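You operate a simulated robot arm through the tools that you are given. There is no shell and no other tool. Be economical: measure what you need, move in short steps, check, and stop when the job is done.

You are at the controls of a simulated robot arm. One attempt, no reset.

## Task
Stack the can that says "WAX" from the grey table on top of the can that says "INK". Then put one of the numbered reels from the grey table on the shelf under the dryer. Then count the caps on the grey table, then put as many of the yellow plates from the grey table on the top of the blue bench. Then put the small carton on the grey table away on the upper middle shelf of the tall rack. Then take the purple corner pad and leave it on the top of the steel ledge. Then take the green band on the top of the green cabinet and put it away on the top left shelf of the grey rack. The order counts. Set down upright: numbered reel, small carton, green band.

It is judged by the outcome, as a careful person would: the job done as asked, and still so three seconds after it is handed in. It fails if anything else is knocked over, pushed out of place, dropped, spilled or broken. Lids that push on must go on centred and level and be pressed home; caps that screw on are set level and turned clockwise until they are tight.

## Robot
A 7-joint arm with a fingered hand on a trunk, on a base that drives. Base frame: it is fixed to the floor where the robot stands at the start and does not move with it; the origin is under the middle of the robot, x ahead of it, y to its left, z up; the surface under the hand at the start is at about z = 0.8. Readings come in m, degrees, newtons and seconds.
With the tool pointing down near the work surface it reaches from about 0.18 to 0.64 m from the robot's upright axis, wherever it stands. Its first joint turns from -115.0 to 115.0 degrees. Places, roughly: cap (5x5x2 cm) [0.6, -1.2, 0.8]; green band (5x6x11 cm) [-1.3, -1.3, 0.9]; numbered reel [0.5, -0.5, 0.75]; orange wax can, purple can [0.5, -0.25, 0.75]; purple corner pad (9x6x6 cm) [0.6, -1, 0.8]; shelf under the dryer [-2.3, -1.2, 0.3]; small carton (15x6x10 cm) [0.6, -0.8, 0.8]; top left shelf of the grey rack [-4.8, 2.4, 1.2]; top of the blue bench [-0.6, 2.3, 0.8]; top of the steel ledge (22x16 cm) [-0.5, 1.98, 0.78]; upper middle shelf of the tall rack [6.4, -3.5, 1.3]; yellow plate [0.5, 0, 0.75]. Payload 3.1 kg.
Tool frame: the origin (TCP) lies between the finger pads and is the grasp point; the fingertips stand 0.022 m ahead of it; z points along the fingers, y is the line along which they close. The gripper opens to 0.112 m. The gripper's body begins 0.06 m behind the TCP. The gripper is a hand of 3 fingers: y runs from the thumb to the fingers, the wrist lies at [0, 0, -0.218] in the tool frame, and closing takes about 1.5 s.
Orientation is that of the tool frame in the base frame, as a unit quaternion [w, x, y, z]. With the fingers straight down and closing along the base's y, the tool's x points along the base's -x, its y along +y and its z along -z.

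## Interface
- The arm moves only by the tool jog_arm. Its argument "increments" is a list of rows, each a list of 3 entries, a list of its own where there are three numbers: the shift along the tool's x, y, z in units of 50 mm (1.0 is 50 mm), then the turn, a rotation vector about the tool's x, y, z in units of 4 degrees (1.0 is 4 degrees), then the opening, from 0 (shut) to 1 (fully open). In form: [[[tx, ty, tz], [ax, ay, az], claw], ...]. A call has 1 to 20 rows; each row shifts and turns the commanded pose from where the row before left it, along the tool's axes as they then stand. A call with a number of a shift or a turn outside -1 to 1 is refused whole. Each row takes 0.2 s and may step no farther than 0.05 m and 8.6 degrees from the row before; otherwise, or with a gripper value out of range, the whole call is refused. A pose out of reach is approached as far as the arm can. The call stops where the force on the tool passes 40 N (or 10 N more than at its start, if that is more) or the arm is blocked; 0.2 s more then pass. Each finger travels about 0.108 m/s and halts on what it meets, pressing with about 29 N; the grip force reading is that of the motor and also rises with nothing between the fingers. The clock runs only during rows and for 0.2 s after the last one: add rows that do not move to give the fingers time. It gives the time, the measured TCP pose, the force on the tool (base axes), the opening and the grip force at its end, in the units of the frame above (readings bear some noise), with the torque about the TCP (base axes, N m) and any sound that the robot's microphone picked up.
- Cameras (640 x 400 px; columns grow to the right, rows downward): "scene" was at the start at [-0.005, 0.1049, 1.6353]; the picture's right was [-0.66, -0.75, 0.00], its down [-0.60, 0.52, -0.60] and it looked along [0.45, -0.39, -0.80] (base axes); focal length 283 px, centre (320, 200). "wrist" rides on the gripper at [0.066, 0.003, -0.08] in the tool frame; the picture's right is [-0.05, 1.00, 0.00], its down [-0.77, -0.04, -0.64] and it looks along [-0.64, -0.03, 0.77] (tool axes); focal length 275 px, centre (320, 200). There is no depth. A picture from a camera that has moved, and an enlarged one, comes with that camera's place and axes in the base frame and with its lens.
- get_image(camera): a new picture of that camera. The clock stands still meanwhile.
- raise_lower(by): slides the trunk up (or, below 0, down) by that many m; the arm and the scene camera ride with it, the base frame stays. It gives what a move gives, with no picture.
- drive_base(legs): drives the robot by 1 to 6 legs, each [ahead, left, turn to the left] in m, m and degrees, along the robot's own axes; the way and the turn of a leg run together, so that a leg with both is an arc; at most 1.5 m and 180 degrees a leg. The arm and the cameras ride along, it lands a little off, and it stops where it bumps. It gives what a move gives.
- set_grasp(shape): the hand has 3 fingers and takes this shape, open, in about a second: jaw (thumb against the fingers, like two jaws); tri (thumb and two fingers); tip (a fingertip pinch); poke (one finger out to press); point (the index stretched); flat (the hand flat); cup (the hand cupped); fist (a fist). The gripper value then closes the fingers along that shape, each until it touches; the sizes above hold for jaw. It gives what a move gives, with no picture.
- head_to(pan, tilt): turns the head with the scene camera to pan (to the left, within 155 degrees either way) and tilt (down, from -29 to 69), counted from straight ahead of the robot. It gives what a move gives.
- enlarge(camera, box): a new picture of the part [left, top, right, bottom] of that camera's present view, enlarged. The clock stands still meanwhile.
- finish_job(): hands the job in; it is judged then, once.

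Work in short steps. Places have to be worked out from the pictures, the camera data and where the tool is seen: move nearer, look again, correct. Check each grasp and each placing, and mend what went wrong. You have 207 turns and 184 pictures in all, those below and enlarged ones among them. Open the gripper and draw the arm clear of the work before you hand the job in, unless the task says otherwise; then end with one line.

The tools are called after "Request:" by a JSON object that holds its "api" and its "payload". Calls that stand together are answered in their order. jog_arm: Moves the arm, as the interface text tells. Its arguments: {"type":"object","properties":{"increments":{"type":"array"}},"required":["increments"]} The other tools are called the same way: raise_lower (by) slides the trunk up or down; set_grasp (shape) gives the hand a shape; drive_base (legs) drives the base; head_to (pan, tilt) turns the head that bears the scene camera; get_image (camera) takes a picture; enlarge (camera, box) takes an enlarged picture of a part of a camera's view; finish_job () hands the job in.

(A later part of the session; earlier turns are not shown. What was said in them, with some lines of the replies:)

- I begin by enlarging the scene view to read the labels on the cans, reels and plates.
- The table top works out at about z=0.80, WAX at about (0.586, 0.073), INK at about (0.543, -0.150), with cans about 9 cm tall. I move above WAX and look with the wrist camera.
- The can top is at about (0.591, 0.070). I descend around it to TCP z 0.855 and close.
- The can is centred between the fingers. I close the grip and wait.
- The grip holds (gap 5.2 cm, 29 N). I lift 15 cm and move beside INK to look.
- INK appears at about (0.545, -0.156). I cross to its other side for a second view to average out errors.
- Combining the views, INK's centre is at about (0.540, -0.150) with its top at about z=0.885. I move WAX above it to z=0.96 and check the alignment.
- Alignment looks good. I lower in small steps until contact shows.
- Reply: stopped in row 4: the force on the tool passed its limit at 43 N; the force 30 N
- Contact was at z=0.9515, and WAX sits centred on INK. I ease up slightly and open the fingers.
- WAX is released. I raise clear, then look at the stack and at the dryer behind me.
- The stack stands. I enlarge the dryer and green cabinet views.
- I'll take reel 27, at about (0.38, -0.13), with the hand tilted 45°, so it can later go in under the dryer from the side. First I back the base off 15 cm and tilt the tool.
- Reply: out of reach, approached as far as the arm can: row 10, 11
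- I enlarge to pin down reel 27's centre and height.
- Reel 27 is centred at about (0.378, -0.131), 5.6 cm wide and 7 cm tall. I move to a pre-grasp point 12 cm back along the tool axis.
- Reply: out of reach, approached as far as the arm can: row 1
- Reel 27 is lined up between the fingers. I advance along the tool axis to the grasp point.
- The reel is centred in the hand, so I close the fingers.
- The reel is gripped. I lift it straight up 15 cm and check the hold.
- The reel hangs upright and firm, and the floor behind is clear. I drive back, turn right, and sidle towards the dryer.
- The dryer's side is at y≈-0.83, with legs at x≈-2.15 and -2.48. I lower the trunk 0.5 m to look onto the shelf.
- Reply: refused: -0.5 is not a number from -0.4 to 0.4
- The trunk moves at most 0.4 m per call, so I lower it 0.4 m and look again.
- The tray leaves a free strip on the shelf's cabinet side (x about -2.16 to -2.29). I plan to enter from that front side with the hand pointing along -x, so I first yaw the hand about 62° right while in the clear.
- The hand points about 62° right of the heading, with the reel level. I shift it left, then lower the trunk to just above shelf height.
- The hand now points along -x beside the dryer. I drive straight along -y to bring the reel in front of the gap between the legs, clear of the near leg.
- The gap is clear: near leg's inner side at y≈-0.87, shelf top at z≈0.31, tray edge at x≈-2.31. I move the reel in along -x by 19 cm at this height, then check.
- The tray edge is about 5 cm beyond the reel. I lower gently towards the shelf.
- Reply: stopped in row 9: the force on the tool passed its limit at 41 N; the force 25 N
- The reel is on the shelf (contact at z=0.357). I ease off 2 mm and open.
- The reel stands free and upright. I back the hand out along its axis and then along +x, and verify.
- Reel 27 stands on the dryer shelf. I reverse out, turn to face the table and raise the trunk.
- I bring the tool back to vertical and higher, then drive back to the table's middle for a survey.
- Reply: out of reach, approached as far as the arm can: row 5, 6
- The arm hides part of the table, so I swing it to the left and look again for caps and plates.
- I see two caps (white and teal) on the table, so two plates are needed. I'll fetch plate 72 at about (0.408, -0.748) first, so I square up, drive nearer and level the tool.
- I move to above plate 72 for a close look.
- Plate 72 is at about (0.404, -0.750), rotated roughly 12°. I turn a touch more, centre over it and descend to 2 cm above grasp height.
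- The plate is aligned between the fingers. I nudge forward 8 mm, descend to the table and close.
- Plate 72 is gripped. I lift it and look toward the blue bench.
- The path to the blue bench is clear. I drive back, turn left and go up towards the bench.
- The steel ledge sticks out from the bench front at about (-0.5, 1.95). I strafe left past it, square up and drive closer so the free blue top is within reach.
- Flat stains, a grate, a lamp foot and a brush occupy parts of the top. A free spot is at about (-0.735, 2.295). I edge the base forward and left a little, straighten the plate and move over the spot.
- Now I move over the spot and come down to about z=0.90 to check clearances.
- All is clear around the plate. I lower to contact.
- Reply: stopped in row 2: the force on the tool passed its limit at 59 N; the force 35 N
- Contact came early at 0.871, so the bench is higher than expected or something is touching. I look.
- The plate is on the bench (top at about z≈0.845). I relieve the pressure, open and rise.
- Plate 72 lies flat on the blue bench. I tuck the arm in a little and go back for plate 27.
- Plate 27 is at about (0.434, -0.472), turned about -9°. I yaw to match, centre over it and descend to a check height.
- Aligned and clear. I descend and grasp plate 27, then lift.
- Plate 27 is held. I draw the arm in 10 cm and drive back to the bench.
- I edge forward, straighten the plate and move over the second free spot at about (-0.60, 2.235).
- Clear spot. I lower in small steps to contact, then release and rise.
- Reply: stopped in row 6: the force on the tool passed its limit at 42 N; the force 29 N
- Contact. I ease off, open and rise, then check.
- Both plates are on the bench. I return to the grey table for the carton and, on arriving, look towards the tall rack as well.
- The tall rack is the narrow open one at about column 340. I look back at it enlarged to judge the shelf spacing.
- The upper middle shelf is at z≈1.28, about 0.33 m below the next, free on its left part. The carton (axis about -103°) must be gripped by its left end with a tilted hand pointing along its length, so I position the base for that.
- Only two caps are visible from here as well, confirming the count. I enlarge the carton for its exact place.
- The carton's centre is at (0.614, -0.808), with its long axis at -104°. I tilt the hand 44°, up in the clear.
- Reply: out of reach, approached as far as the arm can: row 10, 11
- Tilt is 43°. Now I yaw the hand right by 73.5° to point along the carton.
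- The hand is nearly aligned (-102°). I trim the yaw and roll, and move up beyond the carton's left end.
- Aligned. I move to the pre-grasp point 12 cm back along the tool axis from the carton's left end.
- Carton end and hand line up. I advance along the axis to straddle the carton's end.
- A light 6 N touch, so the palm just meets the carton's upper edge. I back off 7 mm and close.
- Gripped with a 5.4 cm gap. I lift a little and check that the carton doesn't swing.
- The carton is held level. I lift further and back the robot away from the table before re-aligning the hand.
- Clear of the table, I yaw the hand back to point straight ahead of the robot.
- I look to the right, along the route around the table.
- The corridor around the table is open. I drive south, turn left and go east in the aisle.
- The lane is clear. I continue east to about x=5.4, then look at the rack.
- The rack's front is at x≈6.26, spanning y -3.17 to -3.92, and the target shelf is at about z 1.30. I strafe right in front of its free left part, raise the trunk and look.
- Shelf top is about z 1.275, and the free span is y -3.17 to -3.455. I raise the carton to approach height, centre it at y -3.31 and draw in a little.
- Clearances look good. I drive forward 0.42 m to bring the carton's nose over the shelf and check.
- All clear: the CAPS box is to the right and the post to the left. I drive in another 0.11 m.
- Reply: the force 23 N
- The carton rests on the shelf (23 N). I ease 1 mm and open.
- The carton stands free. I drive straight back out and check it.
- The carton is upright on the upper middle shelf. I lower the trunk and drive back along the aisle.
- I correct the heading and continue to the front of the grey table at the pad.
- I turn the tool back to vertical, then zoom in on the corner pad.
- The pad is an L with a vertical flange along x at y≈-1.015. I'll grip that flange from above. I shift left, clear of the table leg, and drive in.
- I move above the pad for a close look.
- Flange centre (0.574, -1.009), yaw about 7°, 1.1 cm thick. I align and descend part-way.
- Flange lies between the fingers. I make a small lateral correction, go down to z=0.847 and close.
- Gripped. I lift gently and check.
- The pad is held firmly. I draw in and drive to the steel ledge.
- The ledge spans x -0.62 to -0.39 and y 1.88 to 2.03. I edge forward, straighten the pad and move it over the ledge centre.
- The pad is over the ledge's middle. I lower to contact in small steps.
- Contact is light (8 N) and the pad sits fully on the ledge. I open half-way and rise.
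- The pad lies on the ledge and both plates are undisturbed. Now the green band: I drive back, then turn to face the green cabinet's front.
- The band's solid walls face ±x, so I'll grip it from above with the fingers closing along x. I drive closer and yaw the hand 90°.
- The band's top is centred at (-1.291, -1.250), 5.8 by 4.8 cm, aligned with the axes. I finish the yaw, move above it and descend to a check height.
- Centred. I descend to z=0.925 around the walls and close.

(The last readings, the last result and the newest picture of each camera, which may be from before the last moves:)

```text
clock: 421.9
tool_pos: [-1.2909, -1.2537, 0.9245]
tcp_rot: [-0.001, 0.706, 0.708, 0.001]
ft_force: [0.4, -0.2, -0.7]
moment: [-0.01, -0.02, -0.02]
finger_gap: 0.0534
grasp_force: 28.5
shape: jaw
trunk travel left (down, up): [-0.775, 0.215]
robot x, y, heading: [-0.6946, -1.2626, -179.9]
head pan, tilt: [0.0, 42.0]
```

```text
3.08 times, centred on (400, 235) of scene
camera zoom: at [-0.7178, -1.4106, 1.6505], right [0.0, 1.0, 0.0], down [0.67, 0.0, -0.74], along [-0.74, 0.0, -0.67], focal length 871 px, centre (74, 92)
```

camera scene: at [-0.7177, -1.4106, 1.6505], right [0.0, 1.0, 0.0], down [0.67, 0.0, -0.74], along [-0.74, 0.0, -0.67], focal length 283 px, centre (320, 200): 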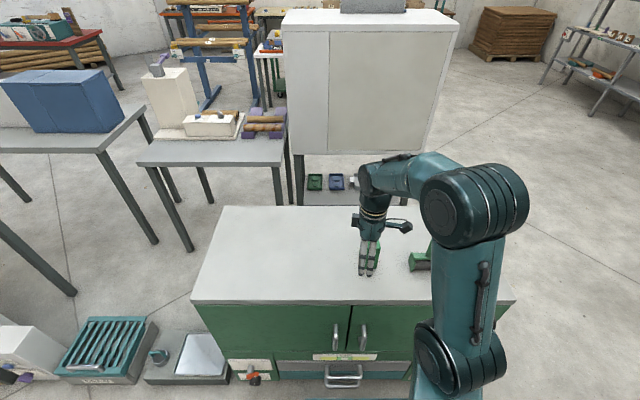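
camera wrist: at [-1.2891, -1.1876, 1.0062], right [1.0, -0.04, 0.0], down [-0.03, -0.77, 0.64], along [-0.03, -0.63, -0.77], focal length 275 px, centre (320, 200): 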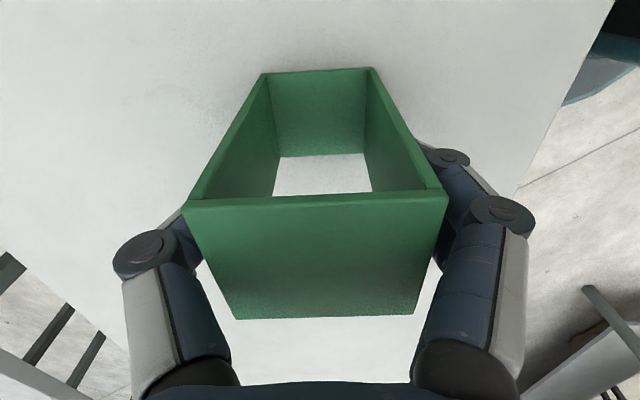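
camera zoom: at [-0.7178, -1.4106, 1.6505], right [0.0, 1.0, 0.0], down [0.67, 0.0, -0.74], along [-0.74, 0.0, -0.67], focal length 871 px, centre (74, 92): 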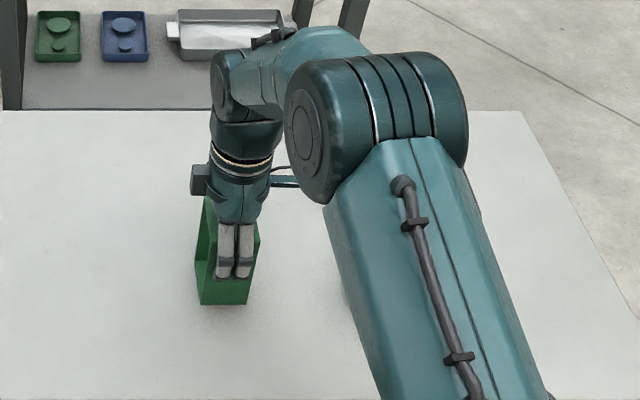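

Gripped across the solid walls. I lift straight up and check.

Request:
{"api": "jog_arm", "payload": {"increments": [[[0, 0, -0.3], [0, 0, 0], 0], [[0, 0, -0.7], [0, 0, 0], 0], [[0, 0, -0.9], [0, 0, 0], 0], [[0, 0, -0.9], [0, 0, 0], 0], [[0, 0, -0.7], [0, 0, 0], 0], [[0, 0, 0], [0, 0, 0], 0]]}}

Request:
{"api": "get_image", "payload": {"camera": "wrist"}}

Request:
{"api": "head_to", "payload": {"pan": -42, "tilt": 15}}

Request:
{"api": "get_image", "payload": {"camera": "scene"}}

```text
clock: 423.3
tool_pos: [-1.2919, -1.2526, 1.0993]
tcp_rot: [-0.002, 0.707, 0.707, 0.001]
ft_force: [-0.7, -0.6, -0.9]
moment: [0.05, -0.02, 0.01]
finger_gap: 0.0533
grasp_force: 29.2
shape: jaw
trunk travel left (down, up): [-0.775, 0.215]
robot x, y, heading: [-0.6965, -1.2589, -179.6]
head pan, tilt: [0.0, 42.0]
```

```text
60 pictures are left
camera wrist: at [-1.2899, -1.1878, 1.1803], right [1.0, -0.04, 0.0], down [-0.03, -0.77, 0.64], along [-0.03, -0.63, -0.77], focal length 275 px, centre (320, 200)
```

wrist: 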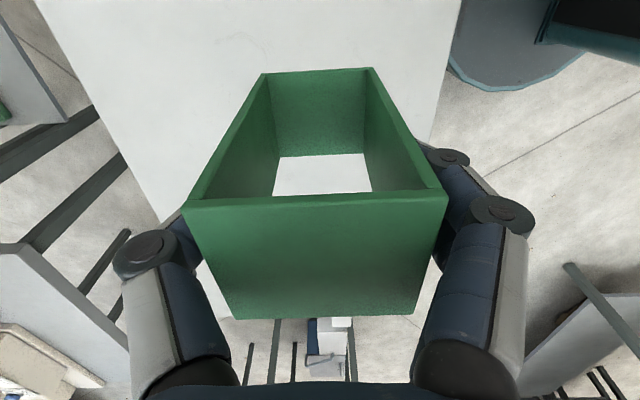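

```text
clock: 424.4
tool_pos: [-1.2921, -1.2522, 1.0996]
tcp_rot: [0.0, 0.706, 0.709, 0.001]
ft_force: [-0.1, -0.3, -0.8]
moment: [0.0, -0.01, -0.02]
finger_gap: 0.0533
grasp_force: 28.9
shape: jaw
trunk travel left (down, up): [-0.775, 0.215]
robot x, y, heading: [-0.6923, -1.2599, -179.9]
head pan, tilt: [-42.0, 15.0]
```

```text
59 pictures are left
camera scene: at [-0.7038, -1.3482, 1.693], right [0.67, 0.74, 0.0], down [0.19, -0.17, -0.97], along [-0.72, 0.64, -0.26], focal length 283 px, centre (320, 200)
```

scene: 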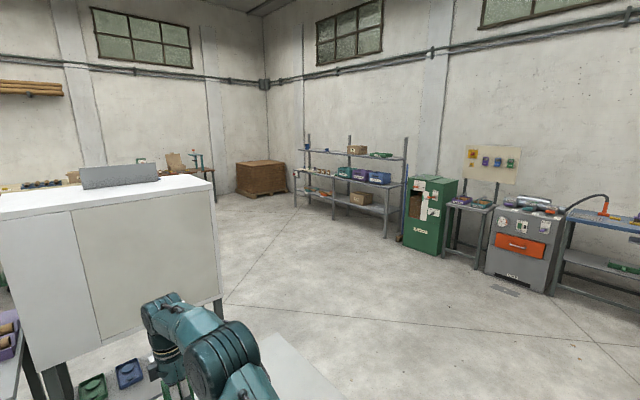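

Request:
{"api": "enlarge", "payload": {"camera": "scene", "box": [280, 120, 440, 250]}}

```text
3.08 times, centred on (360, 185) of scene
camera zoom: at [-0.7038, -1.3482, 1.693], right [0.67, 0.74, 0.0], down [0.19, -0.17, -0.97], along [-0.72, 0.64, -0.26], focal length 871 px, centre (197, 246)
```

zoom: 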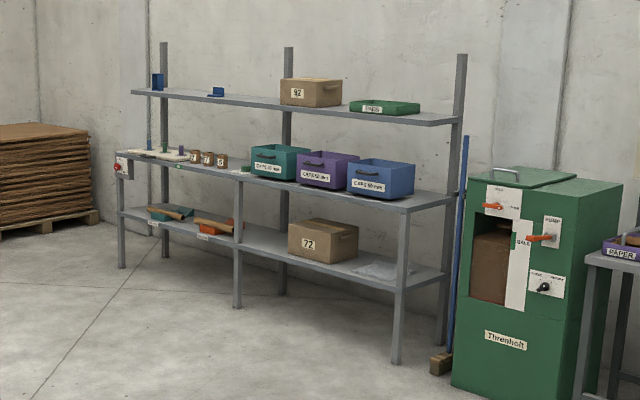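

The rack's top shelf is open above, and its left bay (x about -5.2 to -4.1) has free room. I back off the cabinet and drive towards the rack through the open floor.

Request:
{"api": "drive_base", "payload": {"legs": [[-0.25, 0, 0], [0, 0, -90], [1.5, 0, 0], [0.3, 0, 0], [0, 0, 90], [1.5, 0, 0]]}}

Request:
{"api": "head_to", "payload": {"pan": -15, "tilt": 20}}

Request:
{"api": "get_image", "payload": {"camera": "scene"}}

```text
clock: 449.8
tool_pos: [-2.507, 0.5883, 1.0991]
tcp_rot: [-0.001, 0.71, 0.705, 0.001]
ft_force: [-0.5, 0.3, -0.7]
moment: [-0.01, 0.01, 0.0]
finger_gap: 0.0522
grasp_force: 29.1
shape: jaw
trunk travel left (down, up): [-0.775, 0.215]
robot x, y, heading: [-1.911, 0.5755, 179.5]
head pan, tilt: [-42.0, 15.0]
```

```text
clock: 450.7
tool_pos: [-2.5061, 0.5895, 1.0989]
tcp_rot: [-0.001, 0.71, 0.705, 0.001]
ft_force: [0.2, -0.1, -0.3]
moment: [0.02, -0.02, 0.01]
finger_gap: 0.0523
grasp_force: 28.9
shape: jaw
trunk travel left (down, up): [-0.775, 0.215]
robot x, y, heading: [-1.9077, 0.574, 179.4]
head pan, tilt: [-15.0, 20.0]
```

```text
57 pictures are left
camera scene: at [-1.941, 0.4498, 1.6849], right [0.27, 0.96, 0.0], down [0.33, -0.09, -0.94], along [-0.91, 0.25, -0.34], focal length 283 px, centre (320, 200)
```

scene: 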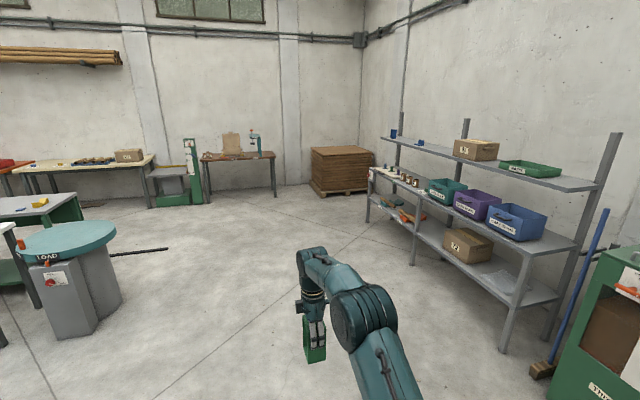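

The way is clear. I continue west and then turn to face the rack's left bay.

Request:
{"api": "drive_base", "payload": {"legs": [[0, -0.2, 0.5], [1.5, 0, 0], [1.42, 0, 0], [0, 0, -90]]}}

Request:
{"api": "raise_lower", "payload": {"by": 0.21}}

Request:
{"api": "head_to", "payload": {"pan": 0, "tilt": 25}}

Request:
{"api": "get_image", "payload": {"camera": "scene"}}

```text
clock: 469.6
tool_pos: [-4.7613, 1.4289, 1.0998]
tcp_rot: [0.0, 1.0, -0.018, 0.001]
ft_force: [0.2, 0.3, -0.4]
moment: [-0.02, 0.01, 0.0]
finger_gap: 0.0522
grasp_force: 29.0
shape: jaw
trunk travel left (down, up): [-0.775, 0.215]
robot x, y, heading: [-4.7898, 0.8338, 87.6]
head pan, tilt: [-15.0, 20.0]
```

```text
clock: 471.9
tool_pos: [-4.7602, 1.4292, 1.3093]
tcp_rot: [0.0, 1.0, -0.018, 0.001]
ft_force: [-0.4, 0.2, 0.0]
moment: [-0.02, 0.02, 0.0]
finger_gap: 0.0522
grasp_force: 29.4
shape: jaw
trunk travel left (down, up): [-0.985, 0.005]
robot x, y, heading: [-4.7872, 0.8343, 87.8]
head pan, tilt: [-15.0, 20.0]
```

```text
clock: 472.6
tool_pos: [-4.7616, 1.4304, 1.3099]
tcp_rot: [0.0, 1.0, -0.019, 0.0]
ft_force: [1.2, 0.2, -0.5]
moment: [-0.01, 0.0, 0.04]
finger_gap: 0.0521
grasp_force: 29.6
shape: jaw
trunk travel left (down, up): [-0.985, 0.005]
robot x, y, heading: [-4.7891, 0.8276, 87.6]
head pan, tilt: [0.0, 25.0]
```

```text
56 pictures are left
camera scene: at [-4.9416, 0.8703, 1.8868], right [1.0, -0.04, 0.0], down [-0.02, -0.42, -0.91], along [0.04, 0.91, -0.42], focal length 283 px, centre (320, 200)
```

scene: 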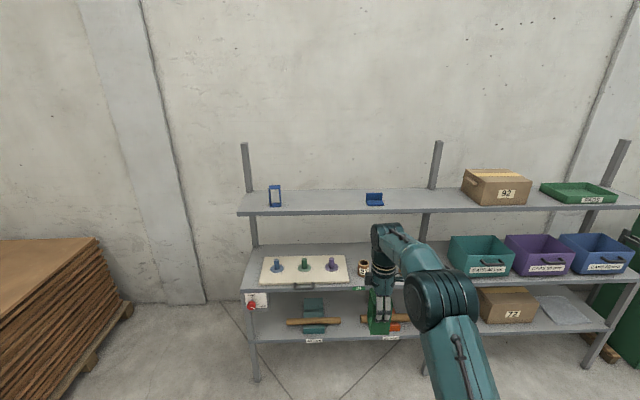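

The free stretch of the top-left shelf is centred at about x=-4.85, with y 2.24–2.46 and z≈1.2. I raise the band a little, square up and drive nearer.

Request:
{"api": "jog_arm", "payload": {"increments": [[[0, 0, -0.5], [0, 0, 0], 0], [[0, 0, -0.3], [0, 0, 0], 0], [[0, 0, 0], [0, 0, 0], 0]]}}

Request:
{"api": "drive_base", "payload": {"legs": [[0, 0.06, 2.4], [0.6, 0, 0]]}}

Request:
{"api": "head_to", "payload": {"pan": -10, "tilt": 35}}

Request:
{"api": "get_image", "payload": {"camera": "scene"}}

Request:
{"api": "get_image", "payload": {"camera": "wrist"}}

```text
clock: 473.4
tool_pos: [-4.7592, 1.4282, 1.3503]
tcp_rot: [0.0, 1.0, -0.019, 0.001]
ft_force: [-0.2, -0.2, -1.1]
moment: [-0.05, -0.02, 0.0]
finger_gap: 0.0519
grasp_force: 28.7
shape: jaw
trunk travel left (down, up): [-0.985, 0.005]
robot x, y, heading: [-4.7884, 0.8297, 87.7]
head pan, tilt: [0.0, 25.0]
```

```text
clock: 477.4
tool_pos: [-4.8496, 2.0377, 1.3496]
tcp_rot: [-0.001, 1.0, 0.004, 0.002]
ft_force: [0.0, -0.2, -0.7]
moment: [-0.01, 0.0, 0.0]
finger_gap: 0.052
grasp_force: 29.1
shape: jaw
trunk travel left (down, up): [-0.985, 0.005]
robot x, y, heading: [-4.8504, 1.4371, 90.2]
head pan, tilt: [0.0, 25.0]
```

```text
clock: 478.2
tool_pos: [-4.8498, 2.0381, 1.3499]
tcp_rot: [0.0, 1.0, 0.004, 0.001]
ft_force: [0.7, -0.2, -0.5]
moment: [0.01, 0.01, 0.03]
finger_gap: 0.0522
grasp_force: 28.7
shape: jaw
trunk travel left (down, up): [-0.985, 0.005]
robot x, y, heading: [-4.8561, 1.442, 90.2]
head pan, tilt: [-10.0, 35.0]
```

```text
55 pictures are left
camera scene: at [-4.9914, 1.4684, 1.871], right [0.99, -0.17, 0.0], down [-0.1, -0.57, -0.82], along [0.14, 0.81, -0.57], focal length 283 px, centre (320, 200)
```

scene: 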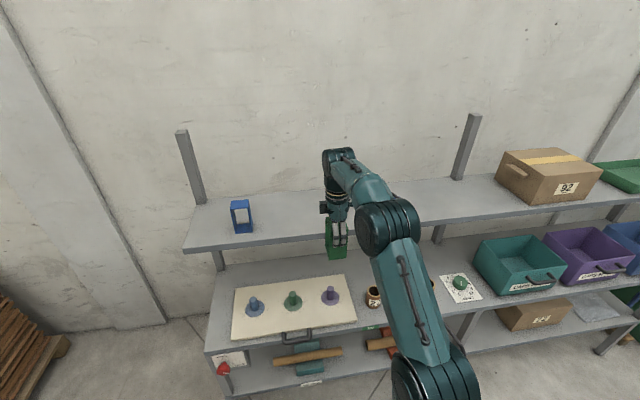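

```text
54 pictures are left
camera wrist: at [-4.7849, 2.0357, 1.4303], right [-0.04, -1.0, 0.0], down [-0.77, 0.03, 0.64], along [-0.63, 0.03, -0.77], focal length 275 px, centre (320, 200)
```

wrist: 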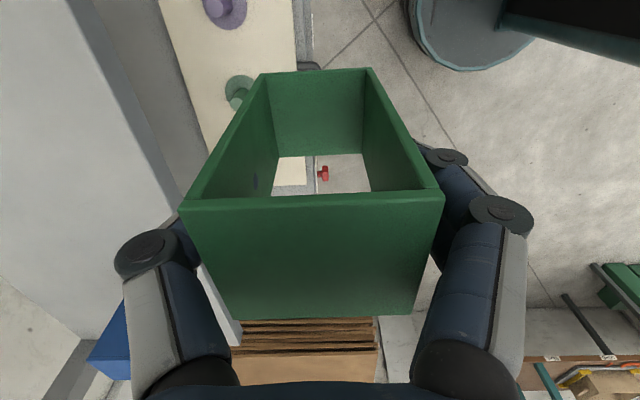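

The band is in line with the free spot. I drive forward so that it is above the shelf.

Request:
{"api": "drive_base", "payload": {"legs": [[0.2, 0, 0], [0.08, 0, 0]]}}

Request:
{"api": "get_image", "payload": {"camera": "scene"}}

Request:
{"api": "get_image", "payload": {"camera": "wrist"}}

```text
clock: 480.4
tool_pos: [-4.8535, 2.3161, 1.3503]
tcp_rot: [-0.001, 1.0, 0.005, 0.001]
ft_force: [-0.7, -0.6, -0.8]
moment: [-0.03, 0.0, 0.04]
finger_gap: 0.0522
grasp_force: 29.0
shape: jaw
trunk travel left (down, up): [-0.985, 0.005]
robot x, y, heading: [-4.8552, 1.7186, 90.3]
head pan, tilt: [-10.0, 35.0]
```

```text
53 pictures are left
camera scene: at [-4.9934, 1.7442, 1.871], right [0.99, -0.17, 0.0], down [-0.1, -0.56, -0.82], along [0.14, 0.81, -0.57], focal length 283 px, centre (320, 200)
```

scene: 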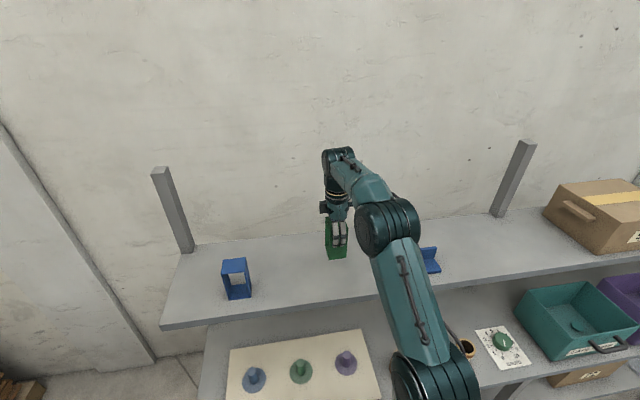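

```text
52 pictures are left
camera wrist: at [-4.7876, 2.3124, 1.4313], right [-0.04, -1.0, 0.0], down [-0.77, 0.03, 0.64], along [-0.63, 0.03, -0.77], focal length 275 px, centre (320, 200)
```

wrist: 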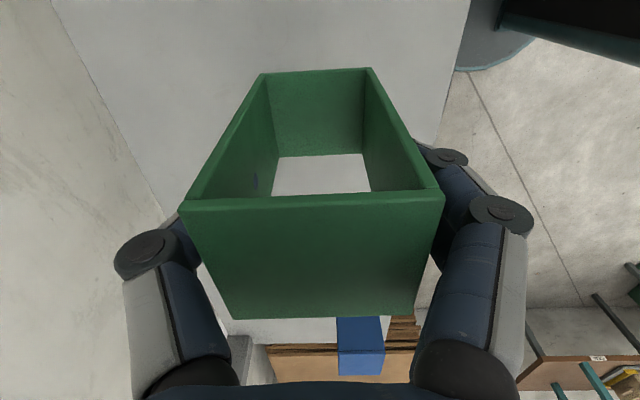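

The band is over the free shelf area. I lower it gently to contact.

Request:
{"api": "jog_arm", "payload": {"increments": [[[0, 0, 0.5], [0, 0, 0], 0], [[0, 0, 0.5], [0, 0, 0], 0], [[0, 0, 0.06], [0, 0, 0], 0], [[0, 0, 0.06], [0, 0, 0], 0], [[0, 0, 0.06], [0, 0, 0], 0], [[0, 0, 0.06], [0, 0, 0], 0], [[0, 0, 0.06], [0, 0, 0], 0], [[0, 0, 0.06], [0, 0, 0], 0], [[0, 0, 0.06], [0, 0, 0], 0], [[0, 0, 0.06], [0, 0, 0], 0], [[0, 0, 0.06], [0, 0, 0], 0], [[0, 0, 0.06], [0, 0, 0], 0], [[0, 0, 0], [0, 0, 0], 0]]}}

Request:
{"api": "get_image", "payload": {"camera": "wrist"}}

```text
clock: 483.2
tool_pos: [-4.8531, 2.3153, 1.272]
tcp_rot: [-0.005, 1.0, 0.004, 0.0]
ft_force: [-0.8, 4.1, 29.9]
moment: [0.19, 0.0, -0.01]
finger_gap: 0.0524
grasp_force: 29.0
shape: jaw
trunk travel left (down, up): [-0.985, 0.005]
robot x, y, heading: [-4.856, 1.7217, 90.4]
head pan, tilt: [-10.0, 35.0]
```

```text
51 pictures are left
camera wrist: at [-4.7879, 2.3116, 1.3532], right [-0.04, -1.0, -0.01], down [-0.77, 0.02, 0.64], along [-0.63, 0.03, -0.77], focal length 275 px, centre (320, 200)
```

wrist: 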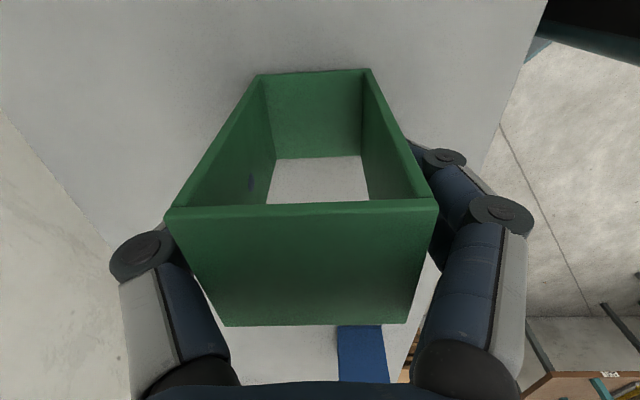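

Contact at 30 N. I ease up 3 mm, open the fingers slowly and rise.

Request:
{"api": "jog_arm", "payload": {"increments": [[[0, 0, -0.08], [0, 0, 0], 0], [[0, 0, 0], [0, 0, 0], 0], [[0, 0, 0], [0, 0, 0], 0.5], [[0, 0, 0], [0, 0, 0], 0.6], [[0, 0, 0], [0, 0, 0], 0.75], [[0, 0, 0], [0, 0, 0], 0.85], [[0, 0, 0], [0, 0, 0], 0.85]]}}

Request:
{"api": "get_image", "payload": {"camera": "wrist"}}

```text
clock: 484.8
tool_pos: [-4.8522, 2.318, 1.2727]
tcp_rot: [0.0, 1.0, 0.004, 0.001]
ft_force: [0.2, 0.0, -0.8]
moment: [-0.02, 0.01, 0.02]
finger_gap: 0.0951
grasp_force: 0.0
shape: jaw
trunk travel left (down, up): [-0.985, 0.005]
robot x, y, heading: [-4.8532, 1.7168, 90.3]
head pan, tilt: [-10.0, 35.0]
```

```text
50 pictures are left
camera wrist: at [-4.7869, 2.3144, 1.3537], right [-0.04, -1.0, 0.0], down [-0.77, 0.03, 0.64], along [-0.63, 0.02, -0.77], focal length 275 px, centre (320, 200)
```

wrist: 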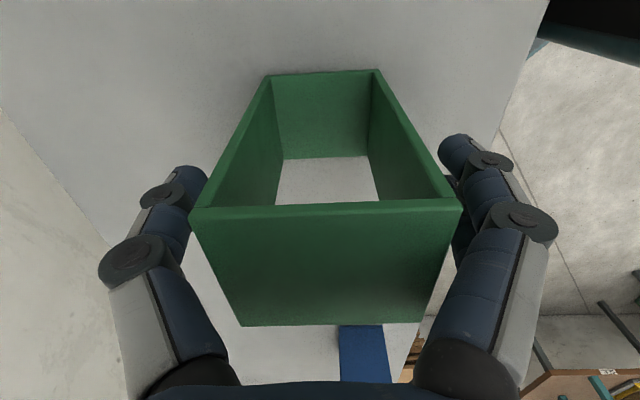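

The band stands on the shelf. I open fully, rise straight up and drive back to verify.

Request:
{"api": "jog_arm", "payload": {"increments": [[[0, 0, 0], [0, 0, 0], 1], [[0, 0, 0], [0, 0, 0], 1], [[0, 0, -0.3], [0, 0, 0], 1], [[0, 0, -0.6], [0, 0, 0], 1], [[0, 0, -0.8], [0, 0, 0], 1], [[0, 0, -0.6], [0, 0, 0], 1], [[0, 0, 0], [0, 0, 0], 1]]}}

Request:
{"api": "get_image", "payload": {"camera": "wrist"}}

```text
clock: 486.4
tool_pos: [-4.8525, 2.3188, 1.3887]
tcp_rot: [0.0, 1.0, 0.005, 0.002]
ft_force: [0.0, 0.1, 0.2]
moment: [-0.03, 0.0, -0.03]
finger_gap: 0.112
grasp_force: 0.1
shape: jaw
trunk travel left (down, up): [-0.985, 0.005]
robot x, y, heading: [-4.8547, 1.7164, 90.3]
head pan, tilt: [-10.0, 35.0]
```

```text
49 pictures are left
camera wrist: at [-4.7875, 2.3148, 1.4687], right [-0.04, -1.0, 0.0], down [-0.77, 0.03, 0.64], along [-0.63, 0.02, -0.77], focal length 275 px, centre (320, 200)
```

wrist: 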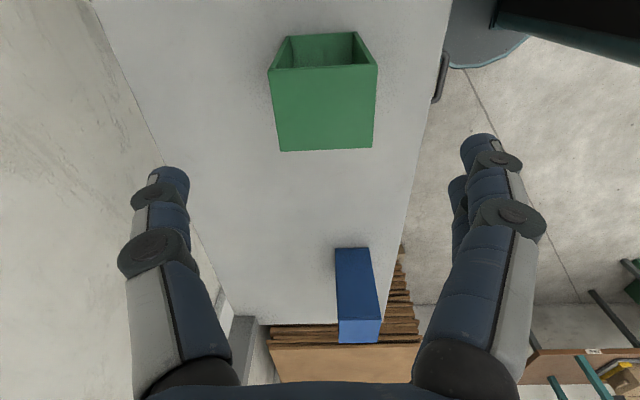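

The fingers are above the band. I drive back clear and take a final look.

Request:
{"api": "drive_base", "payload": {"legs": [[-0.6, 0, 0]]}}

Request:
{"api": "get_image", "payload": {"camera": "scene"}}

```text
clock: 489.8
tool_pos: [-4.8499, 1.7105, 1.3879]
tcp_rot: [0.001, 1.0, 0.008, 0.001]
ft_force: [-0.4, 0.9, 0.2]
moment: [0.0, 0.01, 0.02]
finger_gap: 0.1123
grasp_force: 0.0
shape: jaw
trunk travel left (down, up): [-0.985, 0.005]
robot x, y, heading: [-4.8518, 1.11, 90.7]
head pan, tilt: [-10.0, 35.0]
```

```text
48 pictures are left
camera scene: at [-4.9875, 1.1397, 1.871], right [0.99, -0.16, 0.0], down [-0.09, -0.57, -0.82], along [0.13, 0.81, -0.57], focal length 283 px, centre (320, 200)
```

scene: 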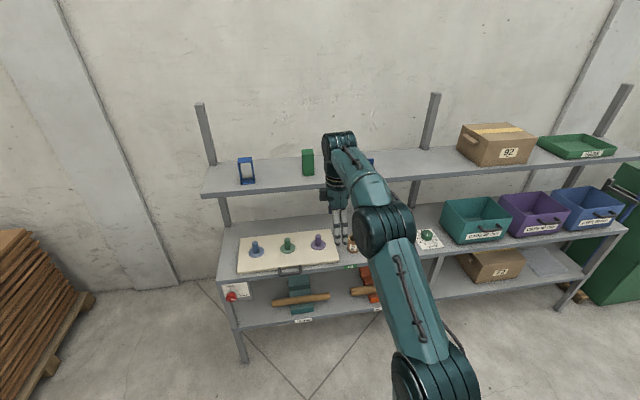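

The band stands upright on the top left shelf, the hand is open and clear, and all the other steps were checked as I went. I hand the job in.

Request:
{"api": "finish_job", "payload": {}}

```text
The job is handed in.
```

I finished all six steps in the order asked and handed the job in; I counted two caps, so I moved two yellow plates (72 and 27), and the reel I used was number 27.
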